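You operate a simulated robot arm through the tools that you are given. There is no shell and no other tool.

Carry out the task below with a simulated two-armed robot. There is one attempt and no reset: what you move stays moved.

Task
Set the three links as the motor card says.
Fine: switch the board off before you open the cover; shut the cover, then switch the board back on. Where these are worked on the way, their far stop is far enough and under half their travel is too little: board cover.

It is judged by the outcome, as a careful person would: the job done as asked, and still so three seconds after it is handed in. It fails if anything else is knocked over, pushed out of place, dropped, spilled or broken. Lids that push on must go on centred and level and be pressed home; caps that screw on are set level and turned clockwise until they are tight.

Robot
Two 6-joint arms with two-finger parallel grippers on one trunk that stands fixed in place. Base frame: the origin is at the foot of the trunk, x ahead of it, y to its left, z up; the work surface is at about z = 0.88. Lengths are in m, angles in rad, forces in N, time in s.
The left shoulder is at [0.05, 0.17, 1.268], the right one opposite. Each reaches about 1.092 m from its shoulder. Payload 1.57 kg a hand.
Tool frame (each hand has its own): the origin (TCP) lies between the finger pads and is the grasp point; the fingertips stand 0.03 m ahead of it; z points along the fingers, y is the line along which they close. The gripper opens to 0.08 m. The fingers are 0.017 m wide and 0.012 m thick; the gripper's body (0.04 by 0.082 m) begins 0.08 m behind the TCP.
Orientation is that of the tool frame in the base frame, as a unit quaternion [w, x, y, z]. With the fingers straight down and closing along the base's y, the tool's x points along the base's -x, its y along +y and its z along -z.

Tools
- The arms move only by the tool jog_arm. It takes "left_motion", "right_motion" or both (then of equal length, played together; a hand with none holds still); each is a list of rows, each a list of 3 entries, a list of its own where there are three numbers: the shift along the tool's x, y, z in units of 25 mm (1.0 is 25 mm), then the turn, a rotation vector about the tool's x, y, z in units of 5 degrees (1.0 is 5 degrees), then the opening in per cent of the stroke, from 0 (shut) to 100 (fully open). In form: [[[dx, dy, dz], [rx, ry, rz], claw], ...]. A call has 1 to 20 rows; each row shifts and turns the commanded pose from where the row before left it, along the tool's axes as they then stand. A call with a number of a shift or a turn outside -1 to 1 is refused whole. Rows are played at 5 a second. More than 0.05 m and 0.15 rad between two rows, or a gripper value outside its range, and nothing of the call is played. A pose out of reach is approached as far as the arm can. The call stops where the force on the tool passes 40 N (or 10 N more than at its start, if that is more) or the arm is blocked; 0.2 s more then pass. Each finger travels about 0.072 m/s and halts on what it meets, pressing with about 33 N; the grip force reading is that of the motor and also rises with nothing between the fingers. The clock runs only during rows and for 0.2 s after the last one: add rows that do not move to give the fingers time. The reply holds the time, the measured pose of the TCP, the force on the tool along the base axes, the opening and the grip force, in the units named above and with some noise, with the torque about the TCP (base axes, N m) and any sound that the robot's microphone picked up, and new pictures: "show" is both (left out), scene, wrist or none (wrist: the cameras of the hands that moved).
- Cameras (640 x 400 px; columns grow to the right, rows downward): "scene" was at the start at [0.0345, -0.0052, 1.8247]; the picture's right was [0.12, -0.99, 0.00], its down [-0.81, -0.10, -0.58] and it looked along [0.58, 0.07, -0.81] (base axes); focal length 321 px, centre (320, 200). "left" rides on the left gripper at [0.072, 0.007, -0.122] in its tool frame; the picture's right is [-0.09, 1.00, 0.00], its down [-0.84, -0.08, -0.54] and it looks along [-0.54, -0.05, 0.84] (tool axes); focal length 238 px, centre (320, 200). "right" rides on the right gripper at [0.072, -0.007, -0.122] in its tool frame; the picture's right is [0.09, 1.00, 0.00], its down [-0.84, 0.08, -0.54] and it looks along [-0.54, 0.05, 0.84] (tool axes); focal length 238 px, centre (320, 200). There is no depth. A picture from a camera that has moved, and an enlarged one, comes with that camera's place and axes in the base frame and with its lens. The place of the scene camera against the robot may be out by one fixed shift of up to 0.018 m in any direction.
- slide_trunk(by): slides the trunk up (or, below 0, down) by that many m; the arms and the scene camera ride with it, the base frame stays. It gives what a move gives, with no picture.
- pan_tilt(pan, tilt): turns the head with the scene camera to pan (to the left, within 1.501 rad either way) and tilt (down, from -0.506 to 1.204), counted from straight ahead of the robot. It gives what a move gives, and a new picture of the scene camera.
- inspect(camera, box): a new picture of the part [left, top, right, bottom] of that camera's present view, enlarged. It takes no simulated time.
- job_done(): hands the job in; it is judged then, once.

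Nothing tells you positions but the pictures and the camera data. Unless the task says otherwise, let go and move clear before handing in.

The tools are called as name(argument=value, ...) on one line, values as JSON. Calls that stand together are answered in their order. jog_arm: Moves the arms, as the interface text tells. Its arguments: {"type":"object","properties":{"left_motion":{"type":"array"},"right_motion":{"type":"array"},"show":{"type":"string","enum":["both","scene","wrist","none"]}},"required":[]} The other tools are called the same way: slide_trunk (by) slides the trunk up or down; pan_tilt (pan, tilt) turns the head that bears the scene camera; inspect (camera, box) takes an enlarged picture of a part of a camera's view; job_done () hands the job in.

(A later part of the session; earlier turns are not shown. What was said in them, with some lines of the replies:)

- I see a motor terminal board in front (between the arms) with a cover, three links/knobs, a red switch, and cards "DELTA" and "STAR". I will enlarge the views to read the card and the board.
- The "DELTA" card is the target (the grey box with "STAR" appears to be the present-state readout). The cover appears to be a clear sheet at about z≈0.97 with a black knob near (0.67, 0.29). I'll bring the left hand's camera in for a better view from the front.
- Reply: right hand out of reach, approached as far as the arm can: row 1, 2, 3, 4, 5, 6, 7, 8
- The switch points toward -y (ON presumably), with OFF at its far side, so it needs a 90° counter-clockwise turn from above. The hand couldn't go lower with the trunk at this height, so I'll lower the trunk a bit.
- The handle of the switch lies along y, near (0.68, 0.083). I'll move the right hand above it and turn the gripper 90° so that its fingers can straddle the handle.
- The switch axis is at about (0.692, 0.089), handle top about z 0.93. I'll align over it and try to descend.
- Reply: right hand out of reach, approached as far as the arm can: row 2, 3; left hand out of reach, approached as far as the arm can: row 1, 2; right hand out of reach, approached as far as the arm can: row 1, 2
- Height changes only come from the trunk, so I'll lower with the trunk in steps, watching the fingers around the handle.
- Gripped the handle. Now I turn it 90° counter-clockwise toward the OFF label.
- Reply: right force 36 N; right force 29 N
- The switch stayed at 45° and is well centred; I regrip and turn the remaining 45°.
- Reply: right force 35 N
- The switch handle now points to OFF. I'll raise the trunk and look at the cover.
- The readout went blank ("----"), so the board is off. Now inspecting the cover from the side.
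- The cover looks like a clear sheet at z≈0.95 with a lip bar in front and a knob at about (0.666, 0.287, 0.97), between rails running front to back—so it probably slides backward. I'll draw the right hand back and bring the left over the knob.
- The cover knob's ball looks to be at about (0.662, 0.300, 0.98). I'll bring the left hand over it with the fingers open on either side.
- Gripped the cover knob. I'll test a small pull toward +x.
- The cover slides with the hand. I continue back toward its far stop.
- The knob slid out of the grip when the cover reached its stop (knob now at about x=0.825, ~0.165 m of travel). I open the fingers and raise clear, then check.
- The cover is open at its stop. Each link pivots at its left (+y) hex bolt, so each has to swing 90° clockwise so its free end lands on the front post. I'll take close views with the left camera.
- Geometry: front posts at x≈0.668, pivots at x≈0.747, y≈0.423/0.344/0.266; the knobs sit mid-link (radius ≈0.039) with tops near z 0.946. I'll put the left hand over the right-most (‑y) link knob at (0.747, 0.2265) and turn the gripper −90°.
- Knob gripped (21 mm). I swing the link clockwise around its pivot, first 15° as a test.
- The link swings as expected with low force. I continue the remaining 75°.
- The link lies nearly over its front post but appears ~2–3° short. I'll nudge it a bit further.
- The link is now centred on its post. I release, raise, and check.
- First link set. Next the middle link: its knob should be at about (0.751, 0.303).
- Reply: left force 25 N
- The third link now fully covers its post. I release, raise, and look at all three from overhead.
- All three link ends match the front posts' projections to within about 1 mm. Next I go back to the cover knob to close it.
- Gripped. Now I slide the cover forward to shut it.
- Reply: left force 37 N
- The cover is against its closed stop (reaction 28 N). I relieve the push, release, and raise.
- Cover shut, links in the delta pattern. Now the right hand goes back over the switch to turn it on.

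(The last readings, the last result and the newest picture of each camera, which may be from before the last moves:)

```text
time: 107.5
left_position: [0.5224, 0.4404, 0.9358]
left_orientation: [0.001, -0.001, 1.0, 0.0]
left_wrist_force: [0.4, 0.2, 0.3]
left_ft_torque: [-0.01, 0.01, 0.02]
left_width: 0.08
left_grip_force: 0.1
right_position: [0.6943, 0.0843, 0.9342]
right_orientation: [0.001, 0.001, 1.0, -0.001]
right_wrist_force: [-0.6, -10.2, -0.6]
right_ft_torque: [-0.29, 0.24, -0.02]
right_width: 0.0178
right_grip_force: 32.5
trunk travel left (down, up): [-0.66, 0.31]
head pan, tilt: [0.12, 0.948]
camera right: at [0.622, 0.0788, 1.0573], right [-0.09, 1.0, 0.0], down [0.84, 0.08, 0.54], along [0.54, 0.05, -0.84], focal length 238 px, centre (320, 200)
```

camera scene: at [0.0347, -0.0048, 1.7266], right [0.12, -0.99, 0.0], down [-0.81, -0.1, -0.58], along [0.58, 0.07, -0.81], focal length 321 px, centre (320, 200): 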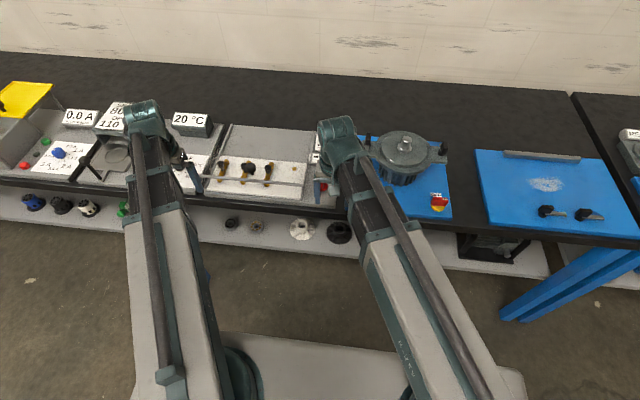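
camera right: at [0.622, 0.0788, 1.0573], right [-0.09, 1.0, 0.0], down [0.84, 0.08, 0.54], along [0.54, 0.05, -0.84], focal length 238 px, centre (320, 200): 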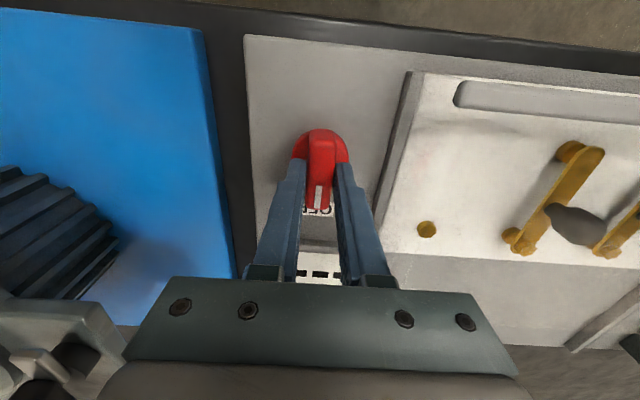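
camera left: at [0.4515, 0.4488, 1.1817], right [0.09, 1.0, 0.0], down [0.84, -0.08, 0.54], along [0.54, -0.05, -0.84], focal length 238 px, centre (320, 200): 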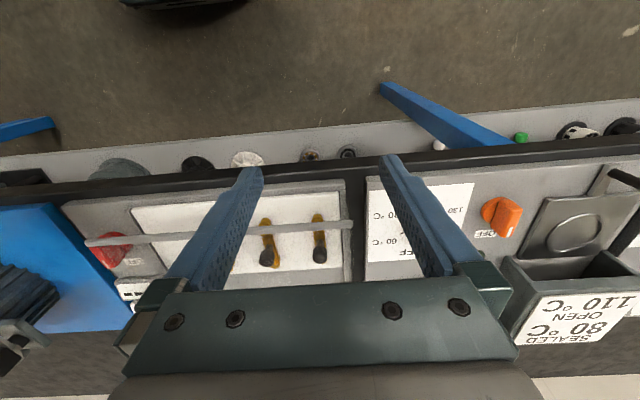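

jog_arm(right_motion=[[[0, -0.06, 0], [0, 0, 0], 10], [[0, 0, 0], [0, 0, 1], 10], [[0, 0, 0], [0, 0, 1], 10], [[0, 0, 0], [0, 0, 1], 10], [[0, 0, 0], [0, 0, 1], 10], [[0, 0, 0], [0, 0, 1], 10], [[0, 0, 0], [0, 0, 1], 10], [[0, 0, 0], [0, 0, 1], 10], [[0, 0, 0], [0, 0, 1], 10], [[0, 0, 0], [0, 0, 1], 10]], show="wrist")

```text
time: 109.7
left_position: [0.5233, 0.4415, 0.9355]
left_orientation: [0.0, 0.001, 1.0, 0.0]
left_wrist_force: [0.3, 0.5, -0.5]
left_ft_torque: [0.02, -0.03, -0.02]
left_width: 0.0799
left_grip_force: 0.1
right_position: [0.6945, 0.0852, 0.9357]
right_orientation: [0.0, 0.384, 0.923, 0.0]
right_wrist_force: [5.1, 1.6, 4.7]
right_ft_torque: [0.24, 0.21, 0.0]
right_width: 0.0181
right_grip_force: 32.1
trunk travel left (down, up): [-0.66, 0.31]
head pan, tilt: [0.12, 0.948]
camera right: at [0.6386, 0.1319, 1.0572], right [0.64, 0.77, 0.0], down [0.65, -0.54, 0.54], along [0.42, -0.35, -0.84], focal length 238 px, centre (320, 200)
```

right: 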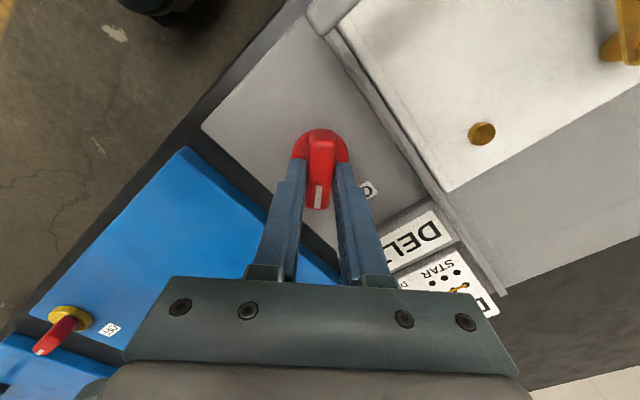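

The readout already shows "DEL…" as the switch passes half-way. I finish the turn to the full ON position.

jog_arm(right_motion=[[[0, 0, 0], [0, 0, 1], 10], [[0, 0, 0], [0, 0, 1], 10], [[0, 0, 0], [0, 0, 1], 10], [[0, 0, 0], [0, 0, 1], 10], [[0, 0, 0], [0, 0, 1], 10], [[0, 0, 0], [0, 0, 1], 10], [[0, 0, 0], [0, 0, 1], 10], [[0, 0, 0], [0, 0, 1], 10], [[0, 0, 0], [0, 0, 1], 10], [[0, 0, 0], [0, 0, 0.4], 10], [[0, 0, 0], [0, 0, 0], 10]], show="wrist")

```text
time: 112.1
left_position: [0.5227, 0.4427, 0.9348]
left_orientation: [0.0, 0.0, 1.0, 0.0]
left_wrist_force: [-0.3, -0.2, 0.2]
left_ft_torque: [-0.01, 0.03, 0.0]
left_width: 0.0801
left_grip_force: 0.1
right_position: [0.6953, 0.0866, 0.935]
right_orientation: [0.001, 0.719, 0.695, 0.001]
right_wrist_force: [15.9, 7.1, 15.9]
right_ft_torque: [-0.2, 0.01, 0.73]
right_width: 0.0184
right_grip_force: 33.0
trunk travel left (down, up): [-0.66, 0.31]
head pan, tilt: [0.12, 0.948]
camera right: at [0.6903, 0.158, 1.0571], right [1.0, 0.06, 0.0], down [0.05, -0.84, 0.54], along [0.03, -0.54, -0.84], focal length 238 px, centre (320, 200)
```

right: 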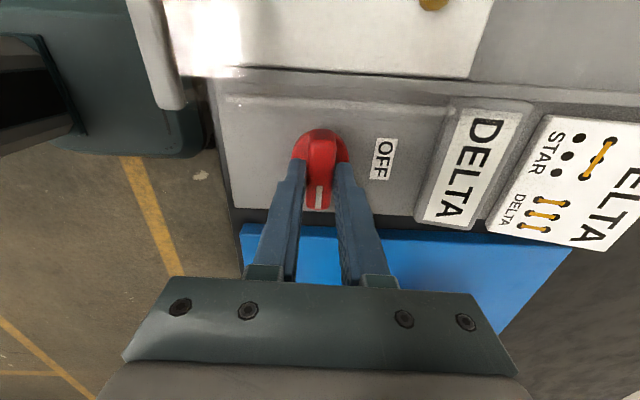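

The switch is at its ON stop and the readout says DELTA. I release and move clear.

jog_arm(right_motion=[[[0, 0, 0], [0, 0, -0.3], 10], [[0, 0, 0], [0, 0, 0], 35], [[0, 0, 0], [0, 0, 0], 60], [[0, 0, 0], [0, 0, 0], 65]], show="none")

slide_trunk(by=0.13)

jog_arm(right_motion=[[[0, -1, 0], [0, 0, 0], 65], [[0, -1, 0], [0, 0, 0], 65], [[0, -1, 0], [0, 0, 0], 65], [[0, -1, 0], [0, 0, 0], 65], [[-0.5, -1, 0], [0, 0, 0], 65], [[-0.5, -1, 0], [0, 0, 0], 65]], left_motion=[[[1, 0.5, 0], [0, 0, 0], 100], [[1, 0.5, 0], [0, 0, 0], 100], [[0.5, 0, 0], [0, 0, 0], 100], [[0, 0, 0], [0, 0, 0], 100], [[0, 0, 0], [0, 0, 0], 100], [[0, 0, 0], [0, 0, 0], 100]], show="both")

inspect(camera="scene", box=[190, 130, 350, 230])

```text
time: 113.1
left_position: [0.5223, 0.4419, 0.9357]
left_orientation: [0.0, 0.0, 1.0, 0.001]
left_wrist_force: [0.3, -0.3, 0.7]
left_ft_torque: [-0.01, 0.0, -0.05]
left_width: 0.0802
left_grip_force: 0.0
right_position: [0.6937, 0.0842, 0.9357]
right_orientation: [-0.001, 0.71, 0.704, 0.0]
right_wrist_force: [-0.6, -0.3, -0.2]
right_ft_torque: [0.02, -0.01, 0.01]
right_width: 0.0519
right_grip_force: 0.1
trunk travel left (down, up): [-0.66, 0.31]
head pan, tilt: [0.12, 0.948]
```

```text
time: 114.7
left_position: [0.523, 0.4414, 1.0644]
left_orientation: [0.0, 0.0, 1.0, 0.0]
left_wrist_force: [-0.5, -0.3, 0.7]
left_ft_torque: [-0.02, 0.02, 0.03]
left_width: 0.0801
left_grip_force: 0.1
right_position: [0.6948, 0.0857, 1.0646]
right_orientation: [0.0, 0.71, 0.704, 0.0]
right_wrist_force: [0.1, 0.1, -0.9]
right_ft_torque: [-0.01, 0.01, -0.03]
right_width: 0.052
right_grip_force: 0.0
trunk travel left (down, up): [-0.79, 0.18]
head pan, tilt: [0.12, 0.948]
```

```text
time: 116.1
left_position: [0.4593, 0.4667, 1.0644]
left_orientation: [0.0, 0.0, 1.0, 0.0]
left_wrist_force: [0.1, -0.5, 0.5]
left_ft_torque: [-0.05, 0.04, 0.02]
left_width: 0.0797
left_grip_force: 0.0
right_position: [0.5425, 0.0617, 1.0649]
right_orientation: [0.001, 0.71, 0.704, 0.001]
right_wrist_force: [-0.7, 0.0, 0.4]
right_ft_torque: [-0.05, 0.0, 0.0]
right_width: 0.0522
right_grip_force: 0.0
trunk travel left (down, up): [-0.79, 0.18]
head pan, tilt: [0.12, 0.948]
camera scene: at [0.034, -0.0053, 1.7317], right [0.12, -0.99, 0.0], down [-0.81, -0.1, -0.58], along [0.58, 0.07, -0.81], focal length 321 px, centre (320, 200)
camera right: at [0.5364, 0.1328, 1.1874], right [1.0, 0.08, 0.0], down [0.07, -0.84, 0.54], along [0.05, -0.54, -0.84], focal length 238 px, centre (320, 200)
camera left: at [0.3881, 0.473, 1.1871], right [0.09, 1.0, 0.0], down [0.84, -0.08, 0.54], along [0.54, -0.05, -0.84], focal length 238 px, centre (320, 200)
```

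scene: 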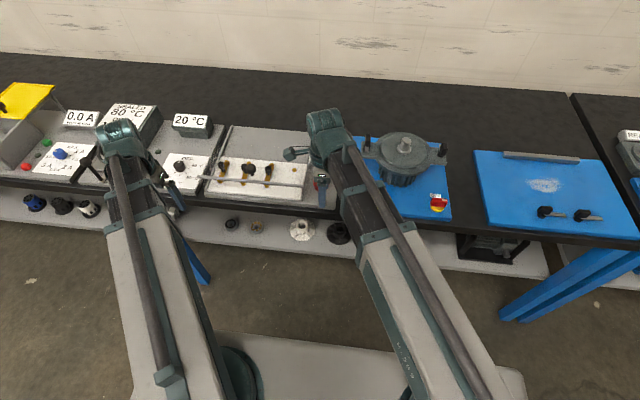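
right: 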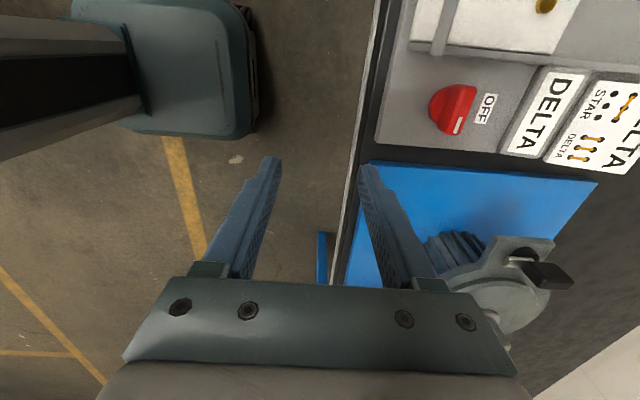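
left: 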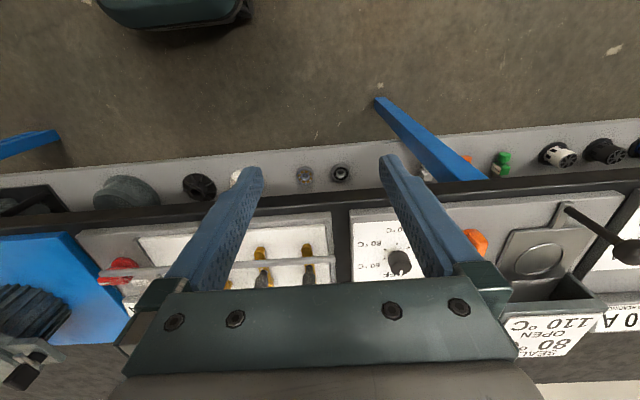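

```text
4.00 times, centred on (270, 180) of scene
camera zoom: at [0.034, -0.0053, 1.7317], right [0.12, -0.99, 0.0], down [-0.81, -0.1, -0.58], along [0.58, 0.07, -0.81], focal length 1284 px, centre (520, 280)
```

zoom: 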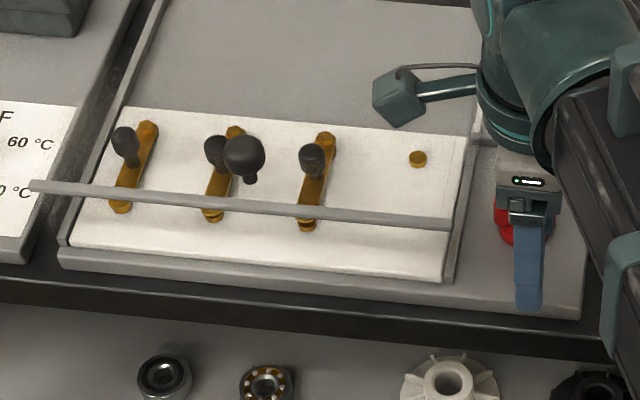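

The three links are in the delta position, the cover is shut, the switch is ON and the readout shows DELTA, with both hands clear. I'm handing the job in.

job_done()

```text
The job is handed in.
```

The three links are now set to DELTA, as the motor card says, and the board's own readout shows DELTA now that it is back on.

- **Switch off:** I turned the red switch to OFF first, and the readout went blank.
- **Cover opened:** I slid the cover back until it stopped, about 0.165 m. The knob slipped out of the grip at the end, when the cover reached its stop.
- **Links:** I swung each of the three links 90° so its free end sits on its front post. All three lined up to within about 1–2 mm in the camera view.
- **Cover shut:** I slid the cover forward until it pressed against its closed stop.
- **Switch on:** I turned the switch back to its ON stop.

Both hands were released and moved clear before I handed in. I saw nothing else knocked or moved.
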